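You operate a simulated robot arm through the tools that you are given. There is no shell and no other tool. Be economical: measure what you need, move in short steps, check, and stop when the job is done.

The job below is to be done with a simulated robot arm. You get a single attempt, and the scene is never put back.

TASK
Bed the yellow honeycomb sheet into the pale frame.
Fine: pale frame on the bed of the wax press, sheet on its wires, green plate down till the wires show, then up again.

It is judged by the outcome, as a careful person would: the job done as asked, and still so three seconds after it is handed in. It fails if anything else is knocked over, pushed out of place, dropped, spilled or broken. Flat cloth is picked up by pressing the open fingertips on it (5 to 10 N) and closing them slowly along it; thin cloth reads only 2 to 8 mm in the jaws.

THE ROBOT
A 7-joint arm with a two-finger parallel gripper, fixed in place. Base frame: the origin is at the foot of the arm, x ahead of it, y to its left, z up. Units: m, rad, N and s.
With the tool pointing down near the work surface it reaches from about 0.4 to 0.9 m from the base axis. Its first joint turns from -2.007 to 2.007 rad. Payload 3.91 kg.
The tool frame sits at the grasp point between the pads (the TCP): z along the fingers, y along the line on which they close. The tips reach 0.03 m beyond it. The gripper opens to 0.11 m. The fingers are 0.02 m wide and 0.01 m thick; the gripper's body (0.048 by 0.112 m) begins 0.055 m behind the TCP.
Orientation is that of the tool frame in the base frame, as a unit quaternion [w, x, y, z]. With the fingers straight down and closing along the base's y, the tool's x points along the base's -x, its y along +y and its z along -z.

THE INTERFACE
- The arm moves only by the tool drive_tool. Its argument "plan" is a list of rows, each a list of 3 entries, a list of its own where there are three numbers: the shift along the base's x, y, z in m, then the turn, a rotation vector about the base's x, y, z in rad, then the finger opening in m, from 0 to 0.11. In form: [[[dx, dy, dz], [ax, ay, az], jaw], ...]. A call has 1 to 12 rows; each row shifts and turns the commanded pose from where the row before left it. A row lasts 0.2 s, in which the tool goes at most 0.05 m and 0.15 rad; a call with a longer step from one row to the next is refused whole, and so is a gripper value outside its range. A pose out of reach is approached as far as the arm can. The call stops where the force on the tool passes 40 N (or 10 N more than at its start, if that is more) or the arm is blocked; 0.2 s more then pass. The fingers move at their own pace (about 0.153 m/s each) and stop on an object; they squeeze with about 43 N. The grip force told is the motor's: it shows also when the fingers shut on nothing. Time passes only in rows, and 0.2 s behind the last, so rows that do not move let the fingers close. It gives the time, the measured TCP pose, the force on the tool (base axes), the opening and the grip force at its end, in the units of the frame above (readings bear some noise), with the torque about the TCP (base axes, N m) and any sound that the robot's microphone picked up, and new pictures: "pictures" is both (left out), scene, wrist or none.
- Cameras (640 x 400 px; columns grow to the right, rows downward): "scene" is fixed at [0.2214, 0.65, 1.5012]; the picture's right is [-0.76, -0.65, 0.00], its down [-0.37, 0.43, -0.82] and it looks along [0.53, -0.62, -0.57] (base axes); focal length 333 px, centre (320, 200). "wrist" rides on the gripper at [0.072, 0.017, -0.103] in the tool frame; the picture's right is [-0.23, 0.97, 0.00], its down [-0.76, -0.18, -0.62] and it looks along [-0.61, -0.14, 0.78] (tool axes); focal length 222 px, centre (320, 200). There is no depth. A picture from a camera that has moved, and an enlarged one, comes with that camera's place and axes in the base frame and with its lens.
- move_column(by): slides the trunk up (or, below 0, down) by that many m; the arm rides with it, the base frame stays. It gives what a move gives, with no picture.
- zoom(camera, box): a new picture of the part [left, top, right, bottom] of that camera's present view, enlarged. It takes no simulated time.
- sign_off(): hands the job in; it is judged then, once.

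Work in short steps. Places have to be worked out from the pictures, the camera data and where the tool is seen: move nearer, look again, correct. Check each grasp and each placing, and mend what went wrong. You have 120 turns and 200 pictures in all, those below and enlarged ones among them. Open the gripper and draw the arm clear of the work before you hand the job in, unless the task says otherwise; then end with one line.

The tools are called after "Request:" by a JSON object that holds its "fn" and its "kwargs". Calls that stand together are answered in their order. drive_tool: Moves the arm, as the interface text tells. Its arguments: {"type":"object","properties":{"plan":{"type":"array","items":{"type":"array"}},"pictures":{"type":"string","enum":["both","scene","wrist","none"]}},"required":["plan"]} The other tools are called the same way: move_column (by) slides the trunk up or down; zoom (camera, box) takes an enlarged picture of a part of a camera's view; sign_off () hands the job in.

At the start:

```text
t: 0.0
position: [0.4694, 0.1049, 1.2072]
ee_rot: [0.0, 0.0, 1.0, 0.0]
contact_force: [0.2, 0.0, -0.3]
torque: [0.0, -0.01, 0.02]
opening: 0.1101
grasp_force: 0.0
trunk travel left (down, up): [-0.775, 0.215]
```

scene: 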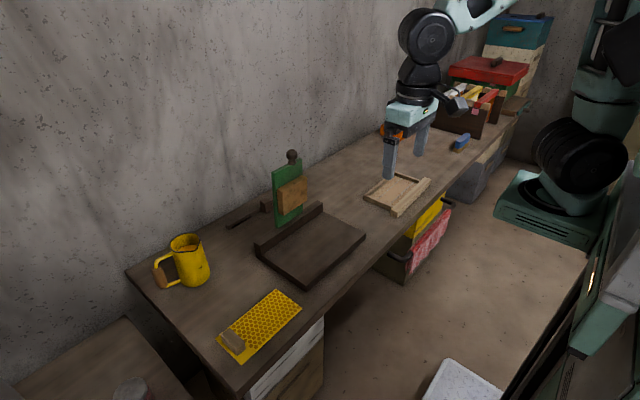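
wrist: 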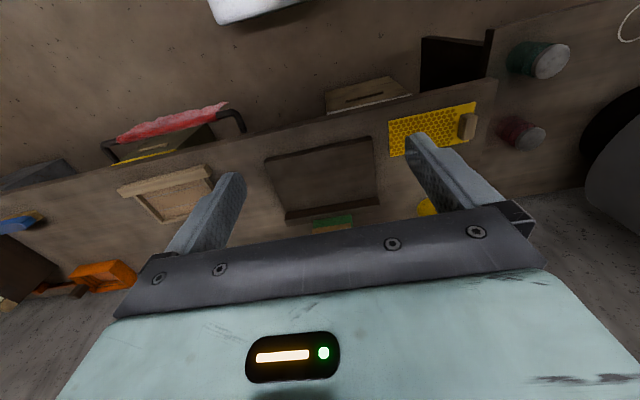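

I zoom in on the press, frame and sheet to understand their parts before moving.

Request:
{"fn": "zoom", "kwargs": {"camera": "scene", "box": [220, 140, 380, 300]}}

Request:
{"fn": "zoom", "kwargs": {"camera": "scene", "box": [340, 150, 460, 230]}}

Request:
{"fn": "zoom", "kwargs": {"camera": "scene", "box": [200, 270, 320, 370]}}

Request:
{"fn": "zoom", "kwargs": {"camera": "wrist", "box": [100, 60, 500, 260]}}

```text
2.50 times, centred on (300, 220) of scene
camera zoom: at [0.2214, 0.65, 1.5012], right [-0.76, -0.65, 0.0], down [-0.37, 0.43, -0.82], along [0.53, -0.62, -0.57], focal length 832 px, centre (370, 150)
```

zoom: 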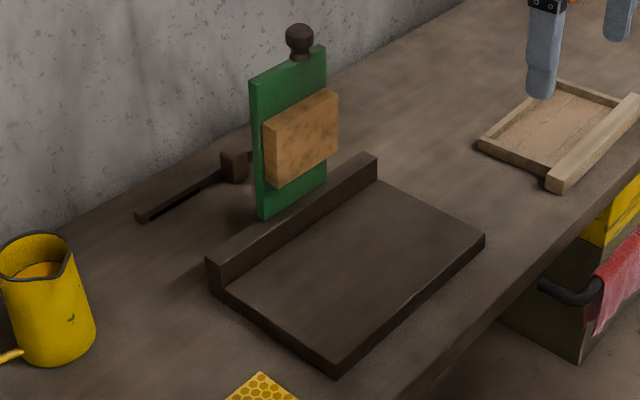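

```text
5.00 times, centred on (400, 190) of scene
camera zoom: at [0.2214, 0.65, 1.5012], right [-0.76, -0.65, 0.0], down [-0.37, 0.43, -0.82], along [0.53, -0.62, -0.57], focal length 1663 px, centre (-80, 250)
```

zoom: 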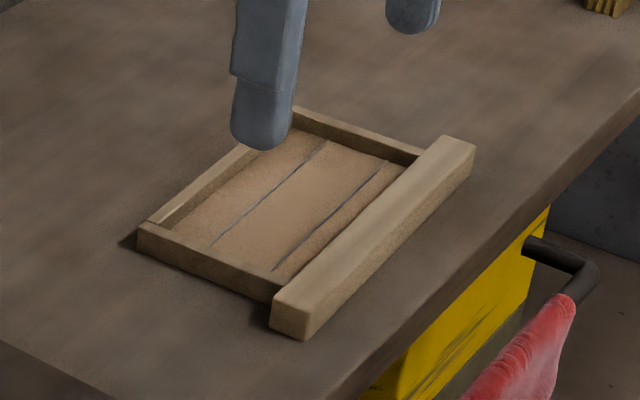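

```text
4.00 times, centred on (260, 320) of scene
camera zoom: at [0.2214, 0.65, 1.5012], right [-0.76, -0.65, 0.0], down [-0.37, 0.43, -0.82], along [0.53, -0.62, -0.57], focal length 1330 px, centre (560, -280)
```

zoom: 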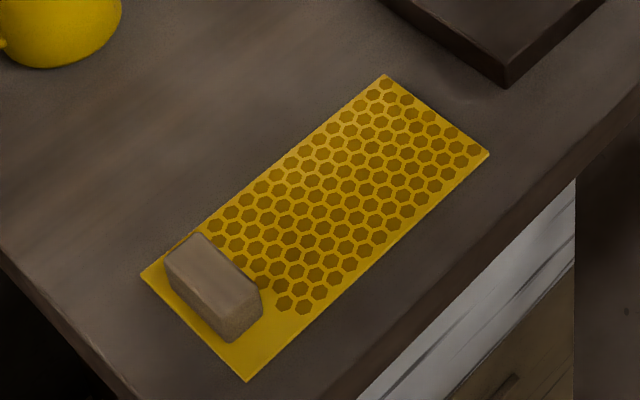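

```text
1.60 times, centred on (300, 160) of wrist
camera zoom: at [0.3968, 0.12, 1.3116], right [0.23, 0.97, 0.0], down [0.76, -0.18, 0.62], along [0.61, -0.14, -0.78], focal length 355 px, centre (352, 264)
```

zoom: 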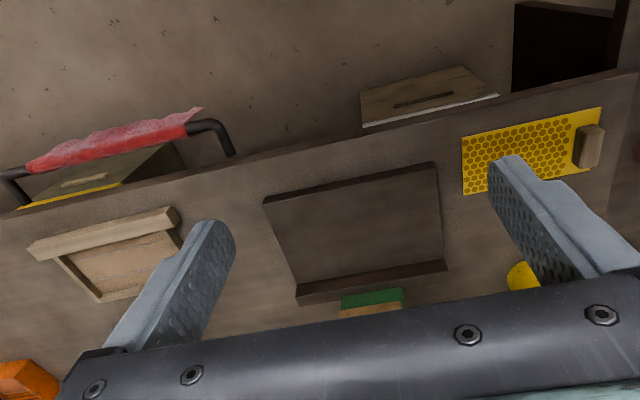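

The table top works out at about z=0.745, the frame at x 0.63–0.80, y −0.56…−0.27, the press bed at x 0.66–0.84, y −0.09…0.20, with top near z=0.77. I move toward the frame for a closer look.

Request:
{"fn": "drive_tool", "kwargs": {"plan": [[[0.005, -0.041, -0.015], [0, 0, 0], 0.11], [[0.005, -0.041, -0.015], [0, 0, 0], 0.11], [[0.005, -0.041, -0.015], [0, 0, 0], 0.11], [[0.005, -0.041, -0.015], [0, 0, 0], 0.11], [[0.005, -0.041, -0.015], [0, 0, 0], 0.11], [[0.005, -0.041, -0.015], [0, 0, 0], 0.11], [[0.005, -0.041, -0.015], [0, 0, 0], 0.11], [[0.005, -0.041, -0.015], [0, 0, 0], 0.11], [[0.005, -0.041, -0.015], [0, 0, 0], 0.11], [[0.005, -0.041, -0.015], [0, 0, 0], 0.11], [[0.005, -0.041, -0.015], [0, 0, 0], 0.11], [[0.005, -0.041, -0.015], [0, 0, 0], 0.11]]}}

```text
t: 2.6
position: [0.531, -0.3902, 1.0289]
ee_rot: [0.0, -0.001, 1.0, 0.0]
contact_force: [0.5, 0.6, -0.4]
torque: [-0.06, -0.03, 0.02]
opening: 0.1099
grasp_force: 0.0
trunk travel left (down, up): [-0.775, 0.215]
camera wrist: at [0.4583, -0.3728, 1.1327], right [0.23, 0.97, 0.0], down [0.76, -0.18, 0.62], along [0.61, -0.14, -0.78], focal length 222 px, centre (320, 200)
```

scene: 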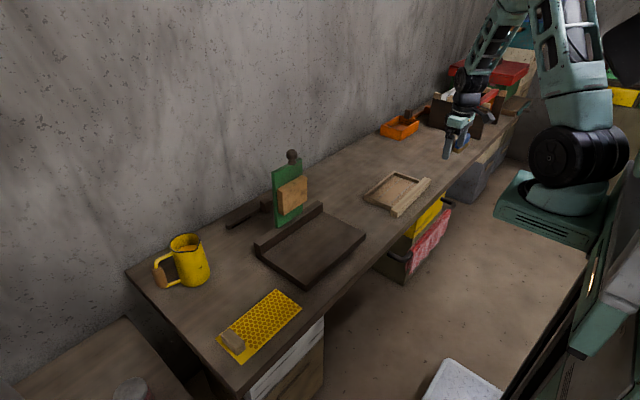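
wrist: 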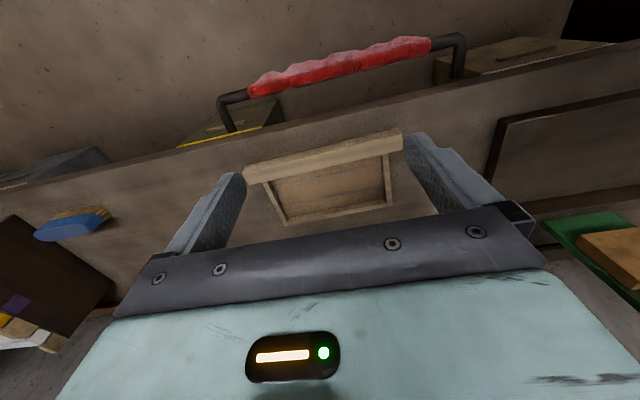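

Both cameras now show the frame unobstructed, so I zoom in on it and the press.

Request:
{"fn": "zoom", "kwargs": {"camera": "scene", "box": [355, 160, 435, 220]}}

Request:
{"fn": "zoom", "kwargs": {"camera": "wrist", "box": [235, 120, 415, 230]}}

Request:
{"fn": "zoom", "kwargs": {"camera": "scene", "box": [220, 140, 340, 240]}}

```text
6.67 times, centred on (395, 190) of scene
camera zoom: at [0.2214, 0.65, 1.5012], right [-0.76, -0.65, 0.0], down [-0.37, 0.43, -0.82], along [0.53, -0.62, -0.57], focal length 2217 px, centre (-180, 267)
```

zoom: 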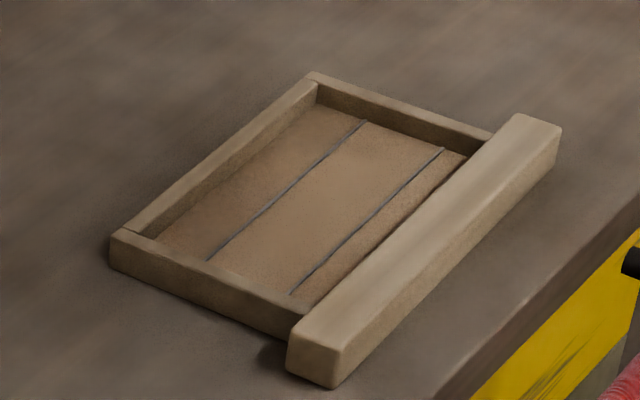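

```text
3.56 times, centred on (325, 175) of wrist
camera zoom: at [0.4583, -0.3728, 1.1327], right [0.23, 0.97, 0.0], down [0.76, -0.18, 0.62], along [0.61, -0.14, -0.78], focal length 790 px, centre (302, 289)
```

zoom: 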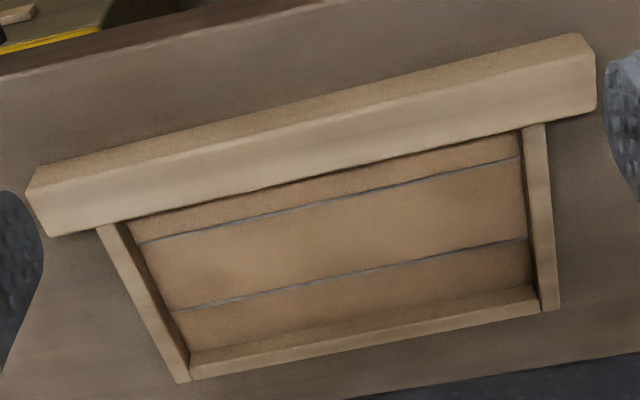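

```text
4.00 times, centred on (280, 190) of scene
camera zoom: at [0.2214, 0.65, 1.5012], right [-0.76, -0.65, 0.0], down [-0.37, 0.43, -0.82], along [0.53, -0.62, -0.57], focal length 1330 px, centre (480, 240)
```

zoom: 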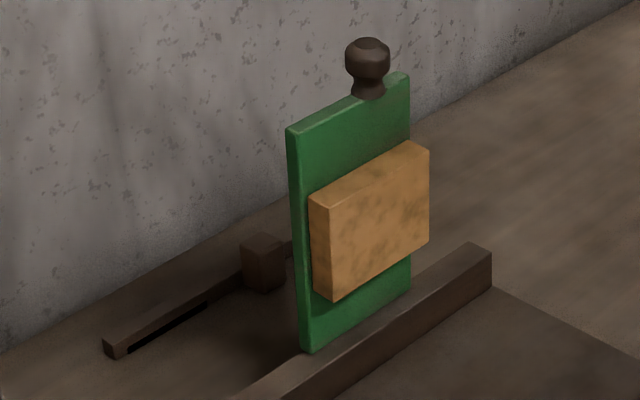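

The frame's top bar is about x 0.638–0.668, centred on y≈−0.416, with its top at z≈0.767. The nearest wire is 3 cm further in. I turn the gripper a quarter turn so it closes along x and hover above the bar centre.

Request:
{"fn": "drive_tool", "kwargs": {"plan": [[[0.011, -0.003, -0.014], [0, 0, -0.1428], 0.11], [[0.011, -0.003, -0.014], [0, 0, -0.1428], 0.11], [[0.011, -0.003, -0.014], [0, 0, -0.1428], 0.11], [[0.011, -0.003, -0.014], [0, 0, -0.1428], 0.11], [[0.011, -0.003, -0.014], [0, 0, -0.1428], 0.11], [[0.011, -0.002, -0.014], [0, 0, -0.1428], 0.11], [[0.011, -0.002, -0.014], [0, 0, -0.1428], 0.11], [[0.011, -0.002, -0.014], [0, 0, -0.1428], 0.11], [[0.011, -0.002, -0.014], [0, 0, -0.1428], 0.11], [[0.011, -0.001, -0.014], [0, 0, -0.1428], 0.11], [[0.011, -0.001, -0.014], [0, 0, -0.1428], 0.11], [[0, 0, 0], [0, 0, 0], 0.08]]}}

```text
t: 5.2
position: [0.6512, -0.4147, 0.8734]
ee_rot: [0.001, 0.707, 0.707, 0.0]
contact_force: [-1.1, -0.3, -0.1]
torque: [0.0, 0.0, -0.01]
opening: 0.0802
grasp_force: 0.1
trunk travel left (down, up): [-0.775, 0.215]
camera wrist: at [0.6673, -0.3426, 0.9775], right [0.97, -0.23, 0.0], down [-0.18, -0.76, 0.62], along [-0.14, -0.61, -0.78], focal length 222 px, centre (320, 200)
```

scene: 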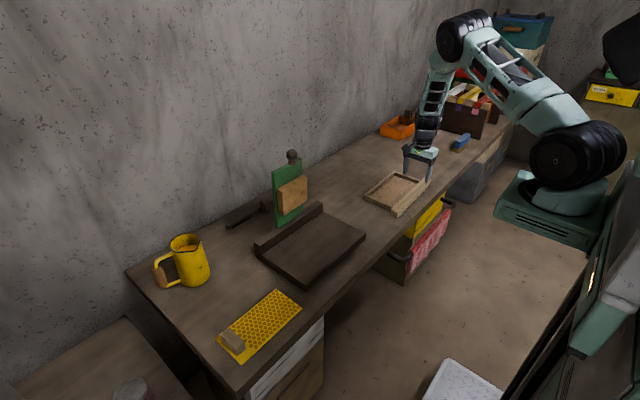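
wrist: 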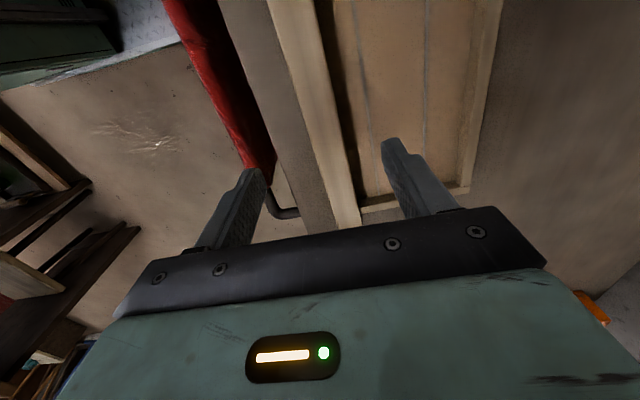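

Checking the bar's position relative to the fingers.

Request:
{"fn": "zoom", "kwargs": {"camera": "wrist", "box": [230, 100, 470, 250]}}

```text
2.67 times, centred on (350, 175) of wrist
camera zoom: at [0.6673, -0.3426, 0.9775], right [0.97, -0.23, 0.0], down [-0.18, -0.76, 0.62], along [-0.14, -0.61, -0.78], focal length 592 px, centre (240, 267)
```

zoom: 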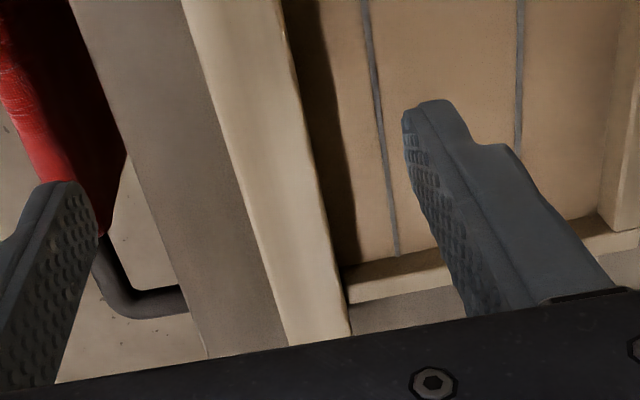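

The bar spans x 0.638–0.669 and the first wire is at x≈0.70, so the inner finger fits between them. I narrow the jaws to 54 mm and descend.

Request:
{"fn": "drive_tool", "kwargs": {"plan": [[[0.002, -0.001, -0.02], [0, 0, 0], 0.054], [[0, 0, -0.03], [0, 0, 0], 0.054], [[0, 0, -0.025], [0, 0, 0], 0.054], [[0, 0, -0.015], [0, 0, 0], 0.054], [[0, 0, 0], [0, 0, 0], 0.054]]}}

```text
t: 6.4
position: [0.6529, -0.414, 0.7834]
ee_rot: [-0.001, 0.706, 0.708, 0.0]
contact_force: [0.2, -0.2, -0.2]
torque: [0.02, 0.02, 0.01]
opening: 0.054
grasp_force: 0.2
trunk travel left (down, up): [-0.775, 0.215]
camera wrist: at [0.6702, -0.3422, 0.8873], right [0.97, -0.23, 0.0], down [-0.18, -0.76, 0.62], along [-0.14, -0.61, -0.78], focal length 222 px, centre (320, 200)
```

scene: 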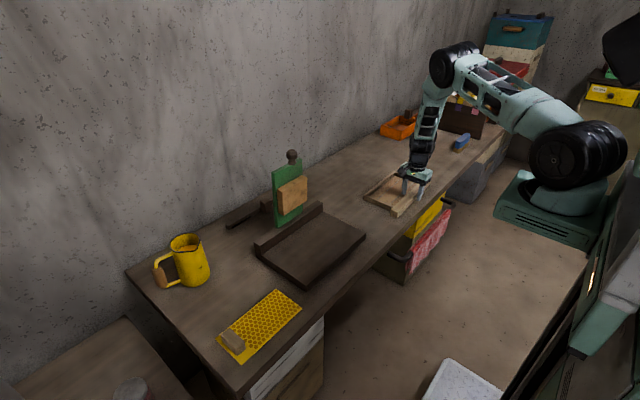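
wrist: 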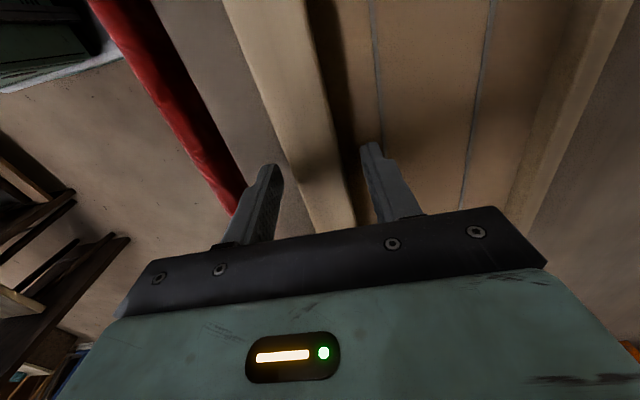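

The fingers straddle the bar without contact. I close on it, then lift a little to test the hold.

Request:
{"fn": "drive_tool", "kwargs": {"plan": [[[0, 0, 0], [0, 0, 0], 0.03], [[0, 0, 0], [0, 0, 0], 0.02], [[0, 0, 0], [0, 0, 0], 0.02], [[0, 0, 0.01], [0, 0, 0], 0.02], [[0, 0, 0.02], [0, 0, 0], 0.02], [[0, 0, 0.02], [0, 0, 0], 0.02], [[0, 0, 0], [0, 0, 0], 0.02]]}}

```text
t: 8.0
position: [0.6537, -0.4145, 0.8344]
ee_rot: [0.0, 0.706, 0.708, 0.0]
contact_force: [-0.3, -0.4, 0.1]
torque: [-0.03, 0.04, 0.0]
opening: 0.0202
grasp_force: 0.1
trunk travel left (down, up): [-0.775, 0.215]
camera wrist: at [0.6693, -0.3422, 0.938], right [0.97, -0.23, 0.0], down [-0.18, -0.76, 0.62], along [-0.14, -0.61, -0.78], focal length 222 px, centre (320, 200)
```

scene: 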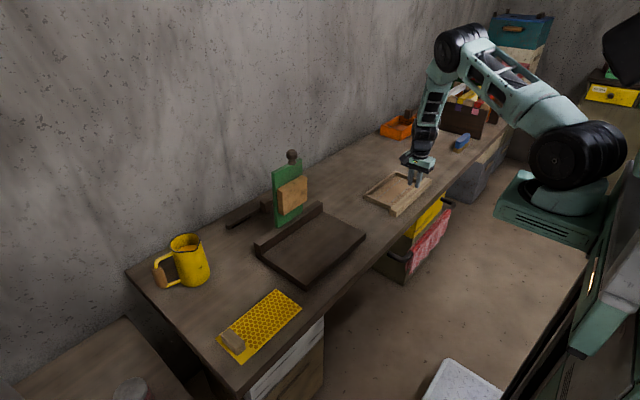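
wrist: 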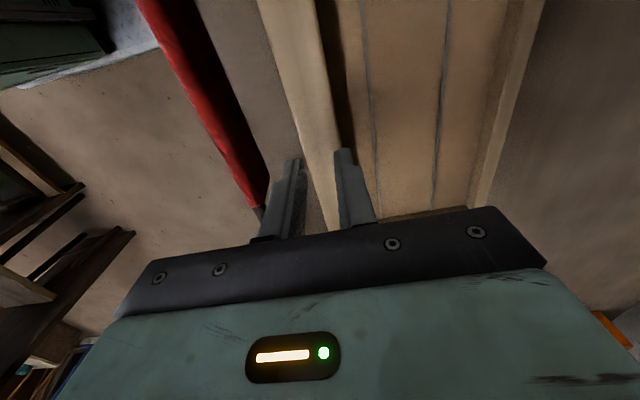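

The jaws reached the commanded 20 mm and the frame stayed down, so the tips closed just above the bar. The bar sits lower than I estimated, so I reopen and go down further in small steps.

Request:
{"fn": "drive_tool", "kwargs": {"plan": [[[0, 0, 0], [0, 0, 0], 0.056], [[0, 0, -0.03], [0, 0, 0], 0.056], [[0, 0, -0.021], [0, 0, 0], 0.056], [[0, 0, -0.01], [0, 0, 0], 0.056], [[0, 0, -0.005], [0, 0, 0], 0.056], [[0, 0, 0], [0, 0, 0], 0.056]]}}

Request:
{"fn": "zoom", "kwargs": {"camera": "wrist", "box": [230, 100, 470, 250]}}

Request:
{"fn": "zoom", "kwargs": {"camera": "scene", "box": [355, 150, 451, 210]}}

```text
t: 9.1
position: [0.655, -0.4136, 0.7774]
ee_rot: [0.002, 0.706, 0.708, 0.002]
contact_force: [-10.1, 7.2, 27.0]
torque: [0.2, -0.54, 0.13]
opening: 0.0514
grasp_force: 0.1
trunk travel left (down, up): [-0.775, 0.215]
stopped in row 5: the force on the tool passed its limit at 48 N (the readings are from after the stop); the commanded pose is now the measured one
camera wrist: at [0.6708, -0.3416, 0.8818], right [0.97, -0.23, 0.01], down [-0.18, -0.76, 0.62], along [-0.14, -0.61, -0.78], focal length 222 px, centre (320, 200)
```

scene: 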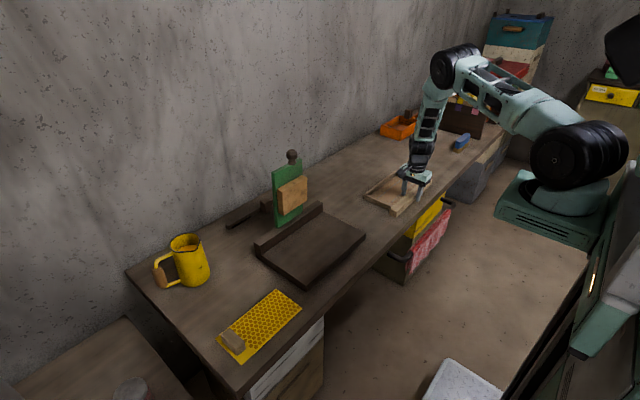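
wrist: 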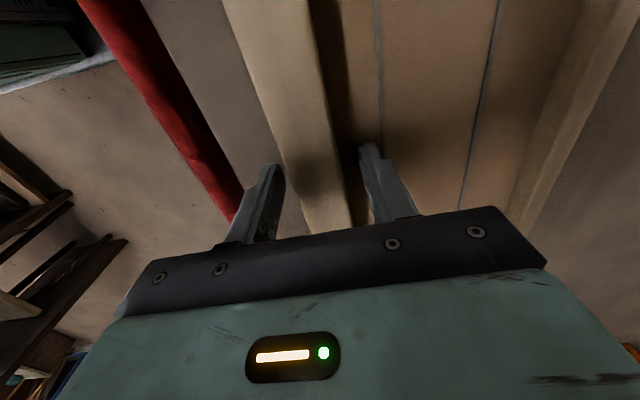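

```text
2.67 times, centred on (350, 175) of wrist
camera zoom: at [0.6708, -0.3416, 0.8818], right [0.97, -0.23, 0.01], down [-0.18, -0.76, 0.62], along [-0.14, -0.61, -0.78], focal length 592 px, centre (240, 267)
```

zoom: 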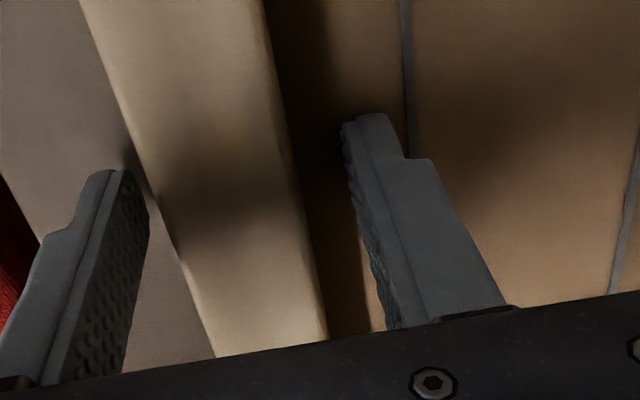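

```text
6.67 times, centred on (403, 180) of scene
camera zoom: at [0.2214, 0.65, 1.5012], right [-0.76, -0.65, 0.0], down [-0.37, 0.43, -0.82], along [0.53, -0.62, -0.57], focal length 2217 px, centre (-233, 333)
```

zoom: 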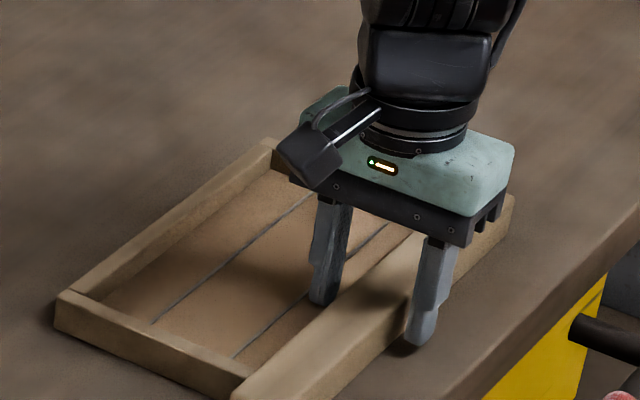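

The outer finger is touching the table, which confirms its top at z≈0.746, so the earlier grip simply slipped off. I back off 2 mm and close fully, then read the grip before lifting.

Request:
{"fn": "drive_tool", "kwargs": {"plan": [[[-0.002, 0, 0.002], [0, 0, 0], 0.056], [[0, 0, 0], [0, 0, 0], 0.0], [[0, 0, 0], [0, 0, 0], 0.0], [[0, 0, 0], [0, 0, 0], 0.0]], "pictures": "wrist"}}

```text
t: 10.1
position: [0.6537, -0.4137, 0.7781]
ee_rot: [0.003, 0.707, 0.707, 0.002]
contact_force: [1.2, -0.8, 15.1]
torque: [-0.37, 0.19, 0.15]
opening: 0.0315
grasp_force: 42.8
trunk travel left (down, up): [-0.775, 0.215]
camera wrist: at [0.6695, -0.3426, 0.882], right [0.97, -0.23, 0.01], down [-0.18, -0.76, 0.62], along [-0.14, -0.61, -0.78], focal length 222 px, centre (320, 200)
```

wrist: 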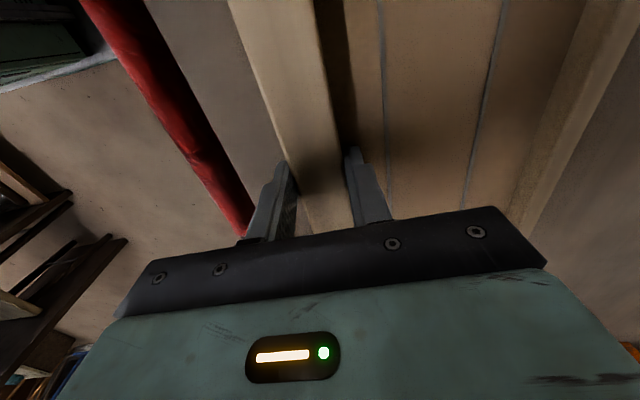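

Now the jaws hold 31.5 mm at 43 N, which is a firm grip on the bar. I lift slowly.

Request:
{"fn": "drive_tool", "kwargs": {"plan": [[[0, 0, 0.005], [0, 0, 0], 0.0], [[0, 0, 0.005], [0, 0, 0], 0.0], [[0, 0, 0.01], [0, 0, 0], 0.0], [[0, 0, 0.015], [0, 0, 0], 0.0], [[0, 0, 0.015], [0, 0, 0], 0.0], [[0, 0, 0], [0, 0, 0], 0.0]]}}

Request:
{"fn": "zoom", "kwargs": {"camera": "scene", "box": [355, 150, 451, 210]}}

```text
t: 11.5
position: [0.6548, -0.4143, 0.827]
ee_rot: [0.001, 0.706, 0.708, 0.001]
contact_force: [0.1, -0.9, -1.3]
torque: [-0.02, 0.14, 0.02]
opening: 0.0313
grasp_force: 43.3
trunk travel left (down, up): [-0.775, 0.215]
camera wrist: at [0.6698, -0.3422, 0.9313], right [0.97, -0.23, 0.0], down [-0.18, -0.76, 0.62], along [-0.14, -0.61, -0.78], focal length 222 px, centre (320, 200)
```

scene: 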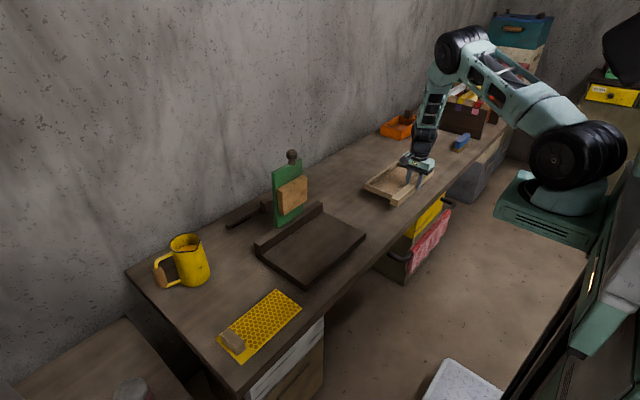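
wrist: 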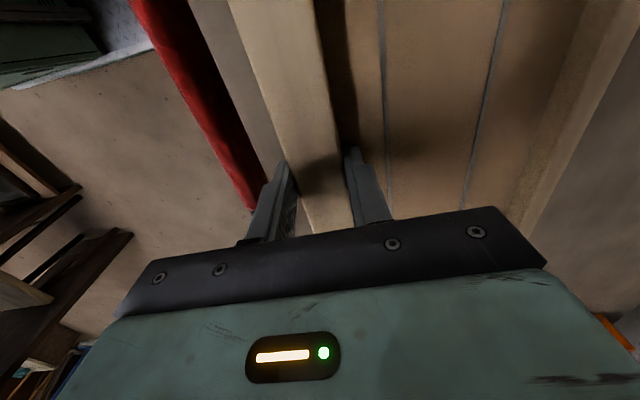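

```text
6.67 times, centred on (403, 180) of scene
camera zoom: at [0.2214, 0.65, 1.5012], right [-0.76, -0.65, 0.0], down [-0.37, 0.43, -0.82], along [0.53, -0.62, -0.57], focal length 2217 px, centre (-233, 333)
```

zoom: 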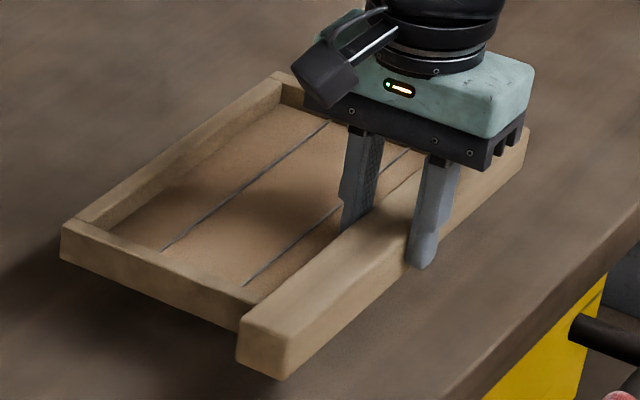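

The frame is lifted level and has a backing panel under the wires. I carry it over the press, keeping x low to stay clear of the block on the plate.

Request:
{"fn": "drive_tool", "kwargs": {"plan": [[[0, 0.03, 0.015], [0, 0, 0], 0.0], [[0, 0.04, 0.015], [0, 0, 0], 0.0], [[0, 0.04, 0.005], [0, 0, 0], 0.0], [[0, 0.04, 0], [0, 0, 0], 0.0], [[0, 0.04, 0], [0, 0, 0], 0.0], [[0, 0.04, 0], [0, 0, 0], 0.0], [[0, 0.04, 0], [0, 0, 0], 0.0], [[0, 0.04, 0], [0, 0, 0], 0.0], [[0, 0.04, 0], [0, 0, 0], 0.0], [[0, 0.04, 0], [0, 0, 0], 0.0], [[0, 0.04, 0], [0, 0, 0], 0.0], [[0, 0.038, 0], [0, 0, 0], 0.0]]}}

Request:
{"fn": "zoom", "kwargs": {"camera": "scene", "box": [210, 140, 402, 260]}}

```text
t: 14.1
position: [0.6533, 0.0527, 0.862]
ee_rot: [0.002, 0.707, 0.707, 0.002]
contact_force: [0.8, -0.3, -2.1]
torque: [0.02, 0.14, 0.01]
opening: 0.0316
grasp_force: 43.0
trunk travel left (down, up): [-0.775, 0.215]
camera wrist: at [0.6692, 0.1237, 0.9657], right [0.97, -0.23, 0.0], down [-0.18, -0.76, 0.62], along [-0.14, -0.61, -0.78], focal length 222 px, centre (320, 200)
```

scene: 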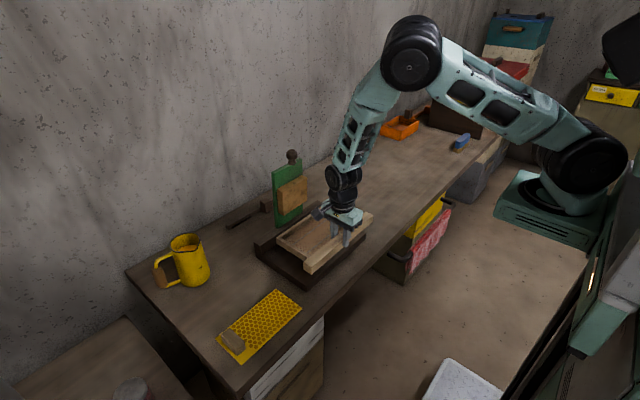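
wrist: 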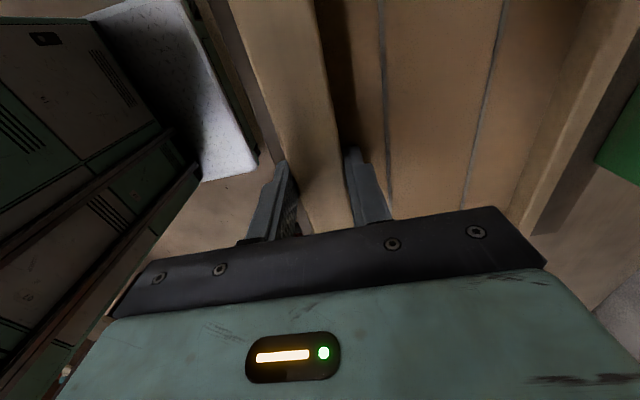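

```text
3.33 times, centred on (306, 200) of scene
camera zoom: at [0.2214, 0.65, 1.5012], right [-0.76, -0.65, 0.0], down [-0.37, 0.43, -0.82], along [0.53, -0.62, -0.57], focal length 1109 px, centre (367, 200)
```

zoom: 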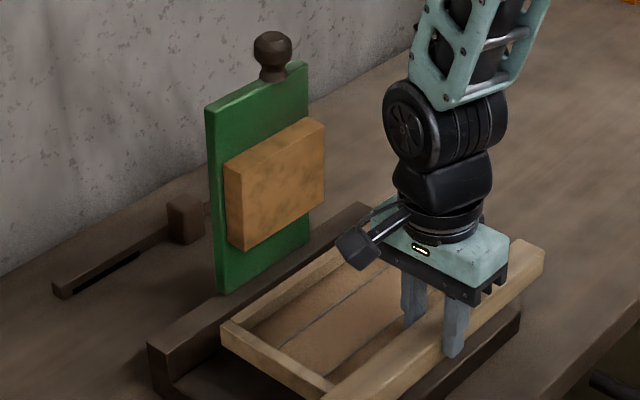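

The frame is centred over the bed. I lower it to just above the bed and compare with the ridge.

Request:
{"fn": "drive_tool", "kwargs": {"plan": [[[0, 0, -0.02], [0, 0, 0], 0.0], [[0, 0, -0.015], [0, 0, 0], 0.0], [[0.01, 0, -0.01], [0, 0, 0], 0.0], [[0.01, 0, 0], [0, 0, 0], 0.0], [[0.005, 0, 0], [0, 0, 0], 0.0], [[0, 0, 0], [0, 0, 0], 0.0]]}}

Request:
{"fn": "zoom", "kwargs": {"camera": "scene", "box": [242, 180, 402, 300]}}

Request:
{"fn": "zoom", "kwargs": {"camera": "wrist", "box": [400, 0, 640, 220]}}

```text
t: 15.5
position: [0.6773, 0.0551, 0.8163]
ee_rot: [0.002, 0.706, 0.708, 0.001]
contact_force: [0.7, -0.1, -3.0]
torque: [0.03, 0.15, 0.02]
opening: 0.0316
grasp_force: 42.8
trunk travel left (down, up): [-0.775, 0.215]
camera wrist: at [0.6943, 0.1257, 0.9207], right [0.97, -0.23, 0.0], down [-0.18, -0.76, 0.62], along [-0.14, -0.61, -0.78], focal length 222 px, centre (320, 200)
```

scene: 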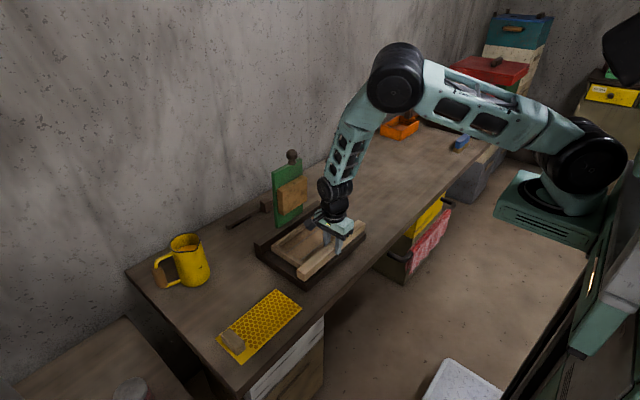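
wrist: 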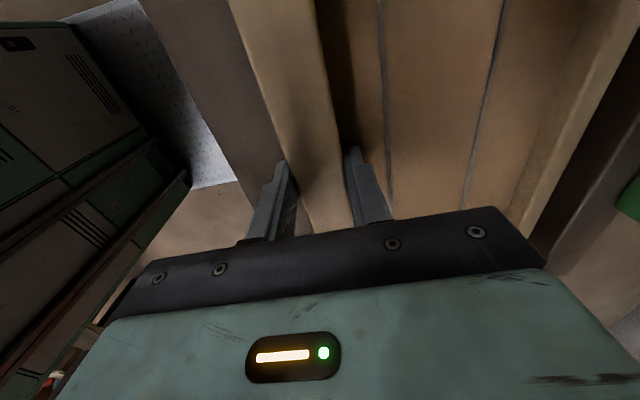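

```text
3.33 times, centred on (322, 240) of scene
camera zoom: at [0.2214, 0.65, 1.5012], right [-0.76, -0.65, 0.0], down [-0.37, 0.43, -0.82], along [0.53, -0.62, -0.57], focal length 1109 px, centre (313, 67)
```

zoom: 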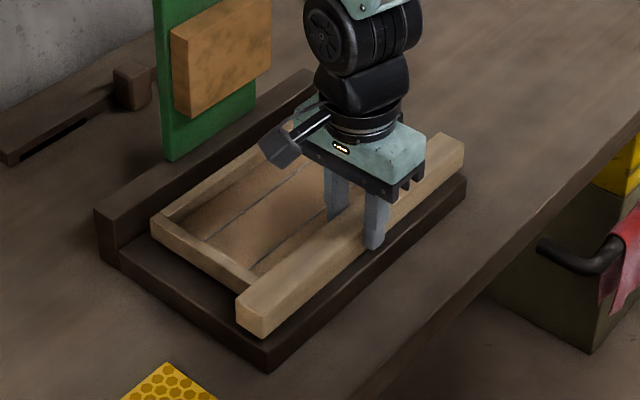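

```text
1.82 times, centred on (520, 110) of wrist
camera zoom: at [0.6943, 0.1257, 0.9207], right [0.97, -0.23, 0.0], down [-0.18, -0.76, 0.62], along [-0.14, -0.61, -0.78], focal length 404 px, centre (-44, 364)
```

zoom: 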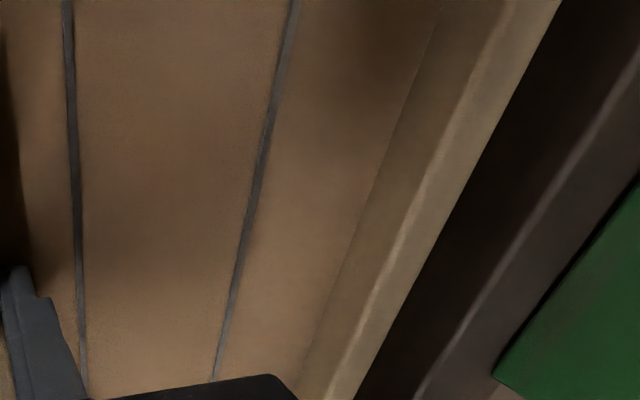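

The frame's back edge is at x≈0.824 and the ridge at ≈0.85. The block should swing down to about x 0.71–0.795, so centring the frame on the bed (+8 mm) suits it. I lower until I feel contact.

Request:
{"fn": "drive_tool", "kwargs": {"plan": [[[0.004, 0, 0], [0, 0, 0], 0.0], [[0.004, 0, -0.005], [0, 0, 0], 0.0], [[0, 0, -0.003], [0, 0, 0], 0.0], [[0, 0, -0.002], [0, 0, 0], 0.0], [[0, 0, 0], [0, 0, 0], 0.0]], "pictures": "none"}}

```text
t: 16.7
position: [0.687, 0.0533, 0.8077]
ee_rot: [0.001, 0.706, 0.708, 0.002]
contact_force: [-1.3, -0.8, 14.0]
torque: [-0.45, 0.44, 0.05]
opening: 0.0314
grasp_force: 42.6
trunk travel left (down, up): [-0.775, 0.215]
```

There is 14 N of upward contact at z=0.808, so the frame is touching the bed. I look before releasing.

Request:
{"fn": "zoom", "kwargs": {"camera": "scene", "box": [242, 180, 402, 300]}}

Request:
{"fn": "zoom", "kwargs": {"camera": "wrist", "box": [400, 0, 640, 220]}}

```text
3.33 times, centred on (322, 240) of scene
camera zoom: at [0.2214, 0.65, 1.5012], right [-0.76, -0.65, 0.0], down [-0.37, 0.43, -0.82], along [0.53, -0.62, -0.57], focal length 1109 px, centre (313, 67)
```

zoom: 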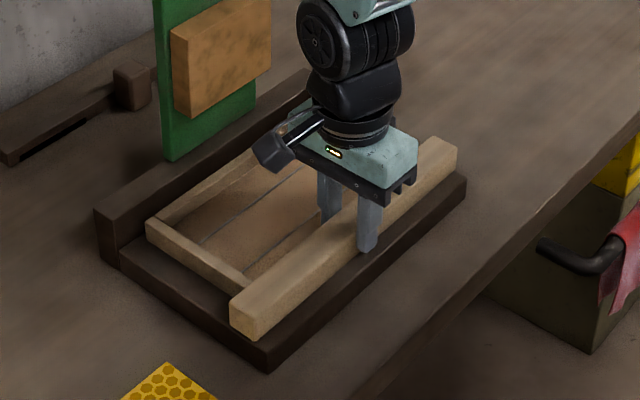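

```text
1.82 times, centred on (520, 110) of wrist
camera zoom: at [0.7017, 0.1259, 0.9123], right [0.97, -0.23, 0.01], down [-0.18, -0.76, 0.62], along [-0.14, -0.61, -0.78], focal length 404 px, centre (-44, 364)
```

zoom: 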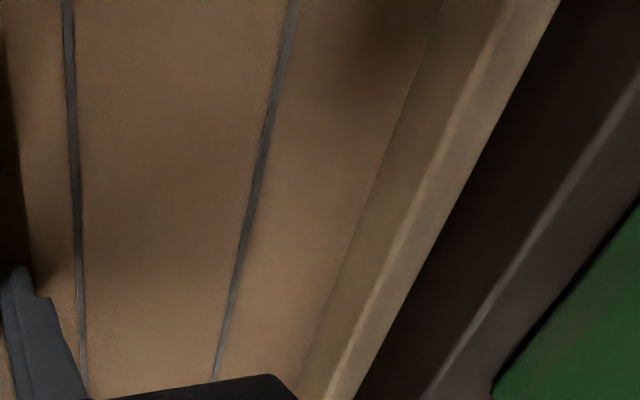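

The frame sits square on the bed with its centre under where the block should land. I release and rise.

Request:
{"fn": "drive_tool", "kwargs": {"plan": [[[0, 0, 0], [0, 0, 0], 0.05], [[0, 0, 0], [0, 0, 0], 0.05], [[0, 0, 0.02], [0, 0, 0], 0.05], [[0, 0, 0.04], [0, 0, 0], 0.05], [[-0.01, 0.03, 0.04], [0, 0, 0.14], 0.11], [[-0.01, 0.03, 0.035], [0, 0, 0.14], 0.11], [[-0.01, 0.03, 0.03], [0, 0, 0.14], 0.11], [[-0.01, 0.03, 0.03], [0, 0, 0.14], 0.11], [[-0.01, 0.03, 0.02], [0, 0, 0.14], 0.11], [[-0.01, 0.03, 0], [0, 0, 0.14], 0.11], [[-0.01, 0.03, 0], [0, 0, 0.14], 0.11], [[-0.01, 0.03, 0], [0, 0, 0.14], 0.11]]}}

Request:
{"fn": "zoom", "kwargs": {"camera": "scene", "box": [242, 180, 402, 300]}}

```text
refused: row 5 steps farther than a row can; nothing moved
```

```text
3.33 times, centred on (322, 240) of scene
camera zoom: at [0.2214, 0.65, 1.5012], right [-0.76, -0.65, 0.0], down [-0.37, 0.43, -0.82], along [0.53, -0.62, -0.57], focal length 1109 px, centre (313, 67)
```

zoom: 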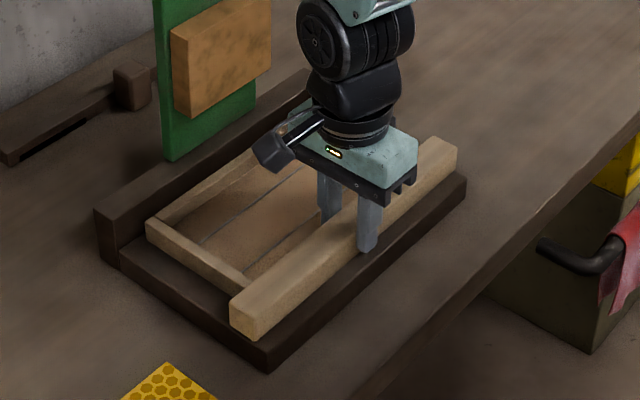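

The plan was refused because one row stepped just over the limit. I resend it with smaller steps.

Request:
{"fn": "drive_tool", "kwargs": {"plan": [[[0, 0, 0], [0, 0, 0], 0.05], [[0, 0, 0], [0, 0, 0], 0.05], [[0, 0, 0.02], [0, 0, 0], 0.05], [[0, 0, 0.04], [0, 0, 0], 0.05], [[-0.01, 0.03, 0.03], [0, 0, 0.14], 0.11], [[-0.01, 0.03, 0.03], [0, 0, 0.14], 0.11], [[-0.01, 0.03, 0.03], [0, 0, 0.14], 0.11], [[-0.01, 0.03, 0.03], [0, 0, 0.14], 0.11], [[-0.01, 0.03, 0.02], [0, 0, 0.14], 0.11], [[-0.01, 0.03, 0], [0, 0, 0.14], 0.11], [[-0.01, 0.03, 0], [0, 0, 0.14], 0.11], [[-0.01, 0.03, 0], [0, 0, 0.14], 0.11]]}}

Request:
{"fn": "zoom", "kwargs": {"camera": "scene", "box": [242, 180, 402, 300]}}

```text
t: 19.3
position: [0.6071, 0.2941, 1.0079]
ee_rot: [0.001, 0.223, 0.975, 0.002]
contact_force: [0.0, 0.3, 0.0]
torque: [0.04, 0.03, -0.02]
opening: 0.1099
grasp_force: 0.1
trunk travel left (down, up): [-0.775, 0.215]
camera wrist: at [0.5476, 0.3388, 1.1112], right [0.63, 0.78, 0.0], down [0.61, -0.49, 0.62], along [0.49, -0.39, -0.78], focal length 222 px, centre (320, 200)
```

scene: 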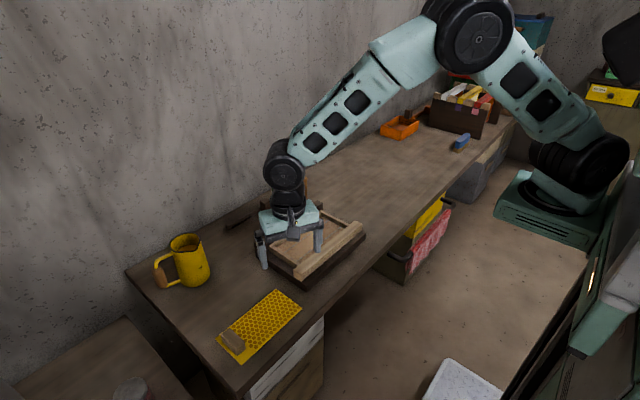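
wrist: 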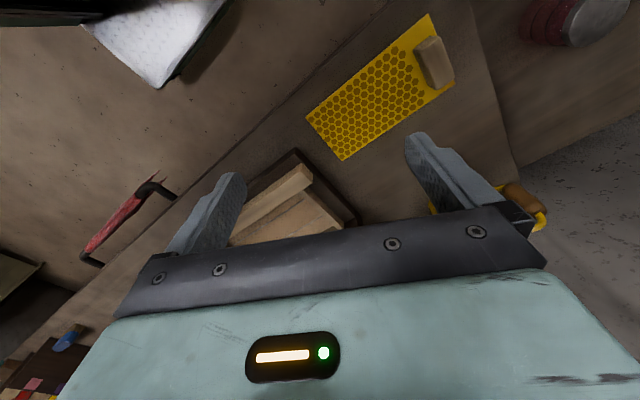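

```text
3.33 times, centred on (322, 240) of scene
camera zoom: at [0.2214, 0.65, 1.5012], right [-0.76, -0.65, 0.0], down [-0.37, 0.43, -0.82], along [0.53, -0.62, -0.57], focal length 1109 px, centre (313, 67)
```

zoom: 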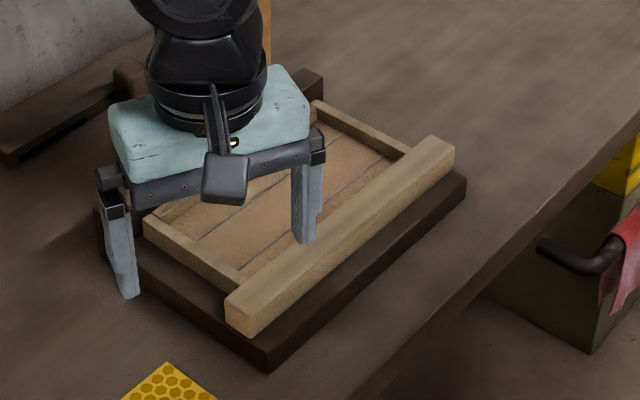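

The frame is placed well. Next the sheet: its wooden block is around (0.68, 0.435), so I straighten the tool and hover above it.

Request:
{"fn": "drive_tool", "kwargs": {"plan": [[[0.0146, 0.028, -0.02], [0, 0, 0.09], 0.08], [[0.0146, 0.028, -0.02], [0, 0, 0.09], 0.08], [[0.0146, 0.028, -0.02], [0, 0, 0.09], 0.08], [[0.0146, 0.028, -0.02], [0, 0, 0.09], 0.08], [[0.0146, 0.028, -0.03], [0, 0, 0.09], 0.08], [[0, 0, 0], [0, 0, 0], 0.08]]}}

Request:
{"fn": "zoom", "kwargs": {"camera": "wrist", "box": [200, 20, 480, 220]}}

Request:
{"fn": "zoom", "kwargs": {"camera": "scene", "box": [180, 270, 320, 370]}}

```text
t: 20.7
position: [0.6787, 0.4303, 0.896]
ee_rot: [0.0, -0.001, 1.0, 0.002]
contact_force: [-0.4, -0.1, -0.2]
torque: [0.04, 0.02, 0.01]
opening: 0.0801
grasp_force: 0.1
trunk travel left (down, up): [-0.775, 0.215]
camera wrist: at [0.6057, 0.4459, 0.9997], right [0.23, 0.97, 0.0], down [0.76, -0.18, 0.62], along [0.61, -0.14, -0.78], focal length 222 px, centre (320, 200)
```

scene: 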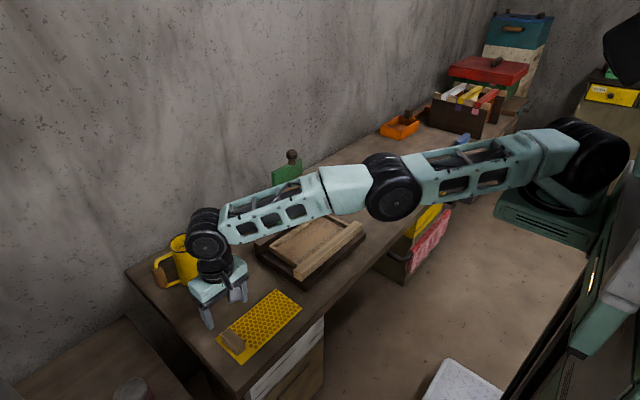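
wrist: 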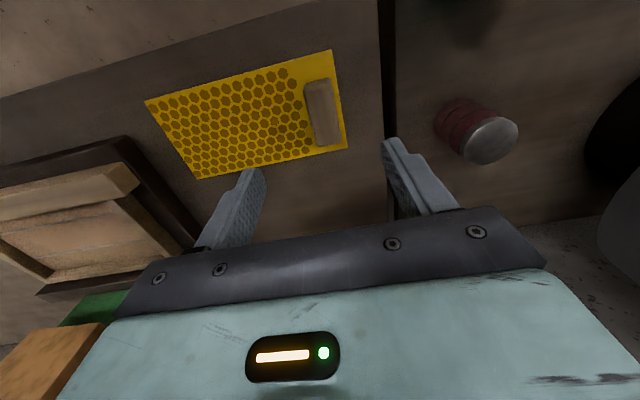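

```text
2.00 times, centred on (340, 120) of wrist
camera zoom: at [0.6057, 0.4459, 0.9997], right [0.23, 0.97, 0.0], down [0.76, -0.18, 0.62], along [0.61, -0.14, -0.78], focal length 444 px, centre (280, 360)
```

zoom: 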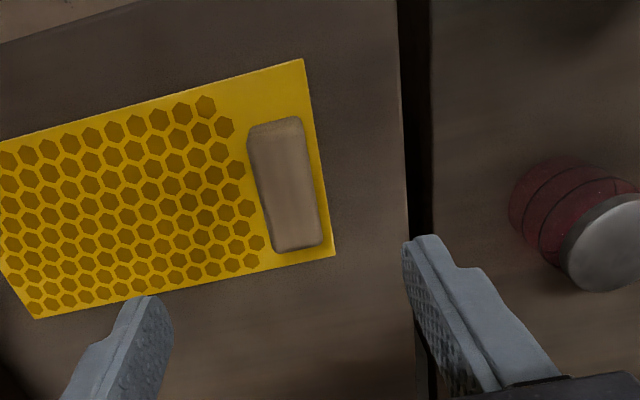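

```text
4.00 times, centred on (250, 320) of scene
camera zoom: at [0.2214, 0.65, 1.5012], right [-0.76, -0.65, 0.0], down [-0.37, 0.43, -0.82], along [0.53, -0.62, -0.57], focal length 1330 px, centre (600, -280)
```

zoom: 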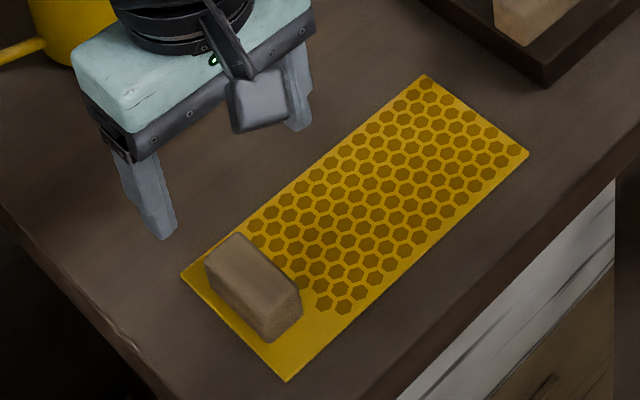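

The block is centred at (0.678, 0.435), about 28 mm wide. I lower around it with 60 mm jaws and close.

Request:
{"fn": "drive_tool", "kwargs": {"plan": [[[0, 0.005, -0.03], [0, 0, 0], 0.06], [[0, 0, -0.04], [0, 0, 0], 0.06], [[0, 0, -0.03], [0, 0, 0], 0.06], [[0, 0, -0.012], [0, 0, 0], 0.06], [[0, 0, 0], [0, 0, 0], 0.06], [[0, 0, 0], [0, 0, 0], 0.0], [[0, 0, 0], [0, 0, 0], 0.0], [[0, 0, 0], [0, 0, 0], 0.0]]}}

Request:
{"fn": "zoom", "kwargs": {"camera": "scene", "box": [180, 270, 320, 370]}}

```text
t: 22.5
position: [0.6623, 0.4175, 0.8013]
ee_rot: [0.0, 0.0, 1.0, 0.002]
contact_force: [0.3, -0.2, -0.1]
torque: [0.02, -0.03, 0.01]
opening: 0.0269
grasp_force: 43.0
out of reach, approached as far as the arm can: row 1, 2, 3, 4
trunk travel left (down, up): [-0.775, 0.215]
camera wrist: at [0.5888, 0.4332, 0.9049], right [0.23, 0.97, 0.0], down [0.76, -0.18, 0.62], along [0.61, -0.14, -0.78], focal length 222 px, centre (320, 200)
```

scene: 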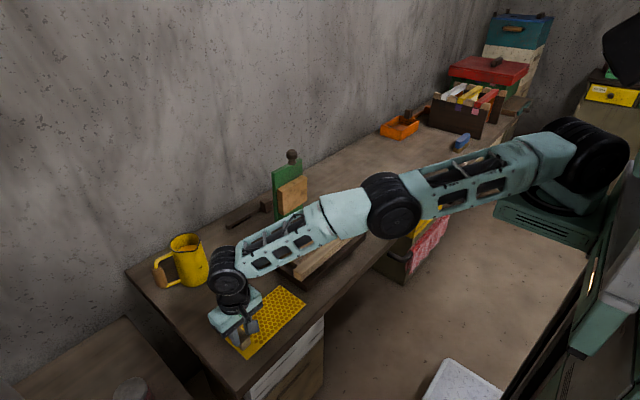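
wrist: 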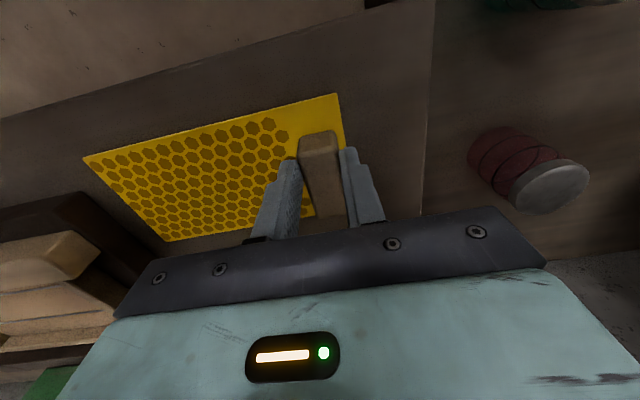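

```text
4.00 times, centred on (250, 320) of scene
camera zoom: at [0.2214, 0.65, 1.5012], right [-0.76, -0.65, 0.0], down [-0.37, 0.43, -0.82], along [0.53, -0.62, -0.57], focal length 1330 px, centre (600, -280)
```

zoom: 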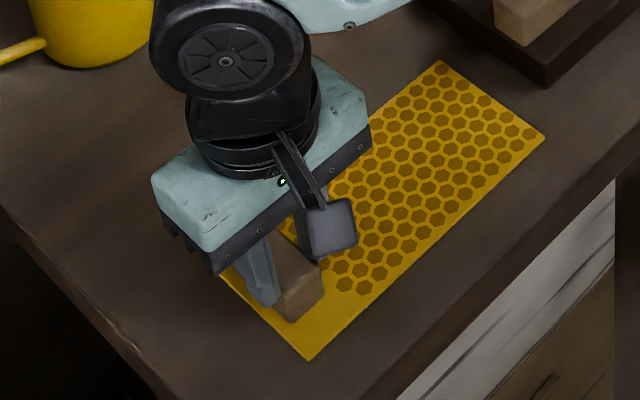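

The target was out of reach at this trunk height, so the grip is only at the block's top, though the sheet does follow the block. I let go, rise, and lower the trunk for better reach.

Request:
{"fn": "drive_tool", "kwargs": {"plan": [[[0, 0, 0], [0, 0, 0], 0.08], [[0, 0, 0], [0, 0, 0], 0.08], [[0, 0, 0.03], [0, 0, 0], 0.08], [[-0.02, -0.02, 0.04], [0, 0, 0], 0.08], [[-0.02, -0.02, 0.04], [0, 0, 0], 0.08], [[-0.02, -0.02, 0.04], [0, 0, 0], 0.08], [[-0.02, 0, 0.04], [0, 0, 0], 0.08], [[-0.02, 0, 0.04], [0, 0, 0], 0.08], [[0, 0, 0.04], [0, 0, 0], 0.08]], "pictures": "none"}}

Request:
{"fn": "move_column", "kwargs": {"by": -0.15}}

```text
t: 24.5
position: [0.5604, 0.3584, 1.0678]
ee_rot: [0.0, -0.001, 1.0, 0.002]
contact_force: [0.3, 0.0, 0.6]
torque: [-0.03, 0.02, 0.02]
opening: 0.08
grasp_force: 0.0
trunk travel left (down, up): [-0.775, 0.215]
```

```text
t: 26.2
position: [0.5618, 0.3596, 0.9186]
ee_rot: [0.0, -0.001, 1.0, 0.003]
contact_force: [-0.1, -0.6, 0.5]
torque: [0.0, 0.02, 0.01]
opening: 0.0799
grasp_force: 0.1
trunk travel left (down, up): [-0.625, 0.365]
```

Request:
{"fn": "drive_tool", "kwargs": {"plan": [[[0.03, 0.015, 0], [0, 0, 0], 0.07], [[0.03, 0.015, 0], [0, 0, 0], 0.07], [[0.03, 0.015, -0.02], [0, 0, 0], 0.07], [[0.026, 0.013, -0.03], [0, 0, 0], 0.07], [[0, 0, 0], [0, 0, 0], 0.07]], "pictures": "wrist"}}

Request:
{"fn": "zoom", "kwargs": {"camera": "wrist", "box": [200, 20, 480, 220]}}

```text
t: 27.4
position: [0.6792, 0.4182, 0.8669]
ee_rot: [0.0, 0.0, 1.0, 0.003]
contact_force: [0.6, 0.1, 0.9]
torque: [-0.04, 0.02, -0.01]
opening: 0.0701
grasp_force: 0.0
trunk travel left (down, up): [-0.625, 0.365]
camera wrist: at [0.606, 0.434, 0.9709], right [0.23, 0.97, 0.0], down [0.76, -0.18, 0.62], along [0.61, -0.14, -0.78], focal length 222 px, centre (320, 200)
```

wrist: 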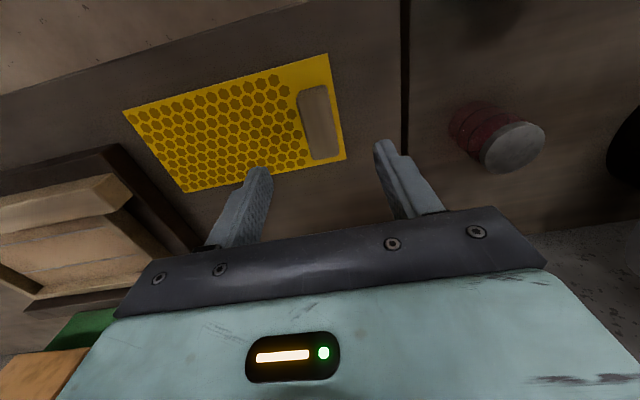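

```text
2.00 times, centred on (340, 120) of wrist
camera zoom: at [0.606, 0.434, 0.9709], right [0.23, 0.97, 0.0], down [0.76, -0.18, 0.62], along [0.61, -0.14, -0.78], focal length 444 px, centre (280, 360)
```

zoom: 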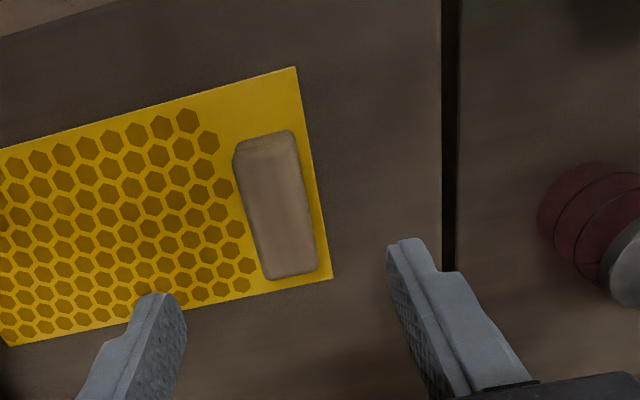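

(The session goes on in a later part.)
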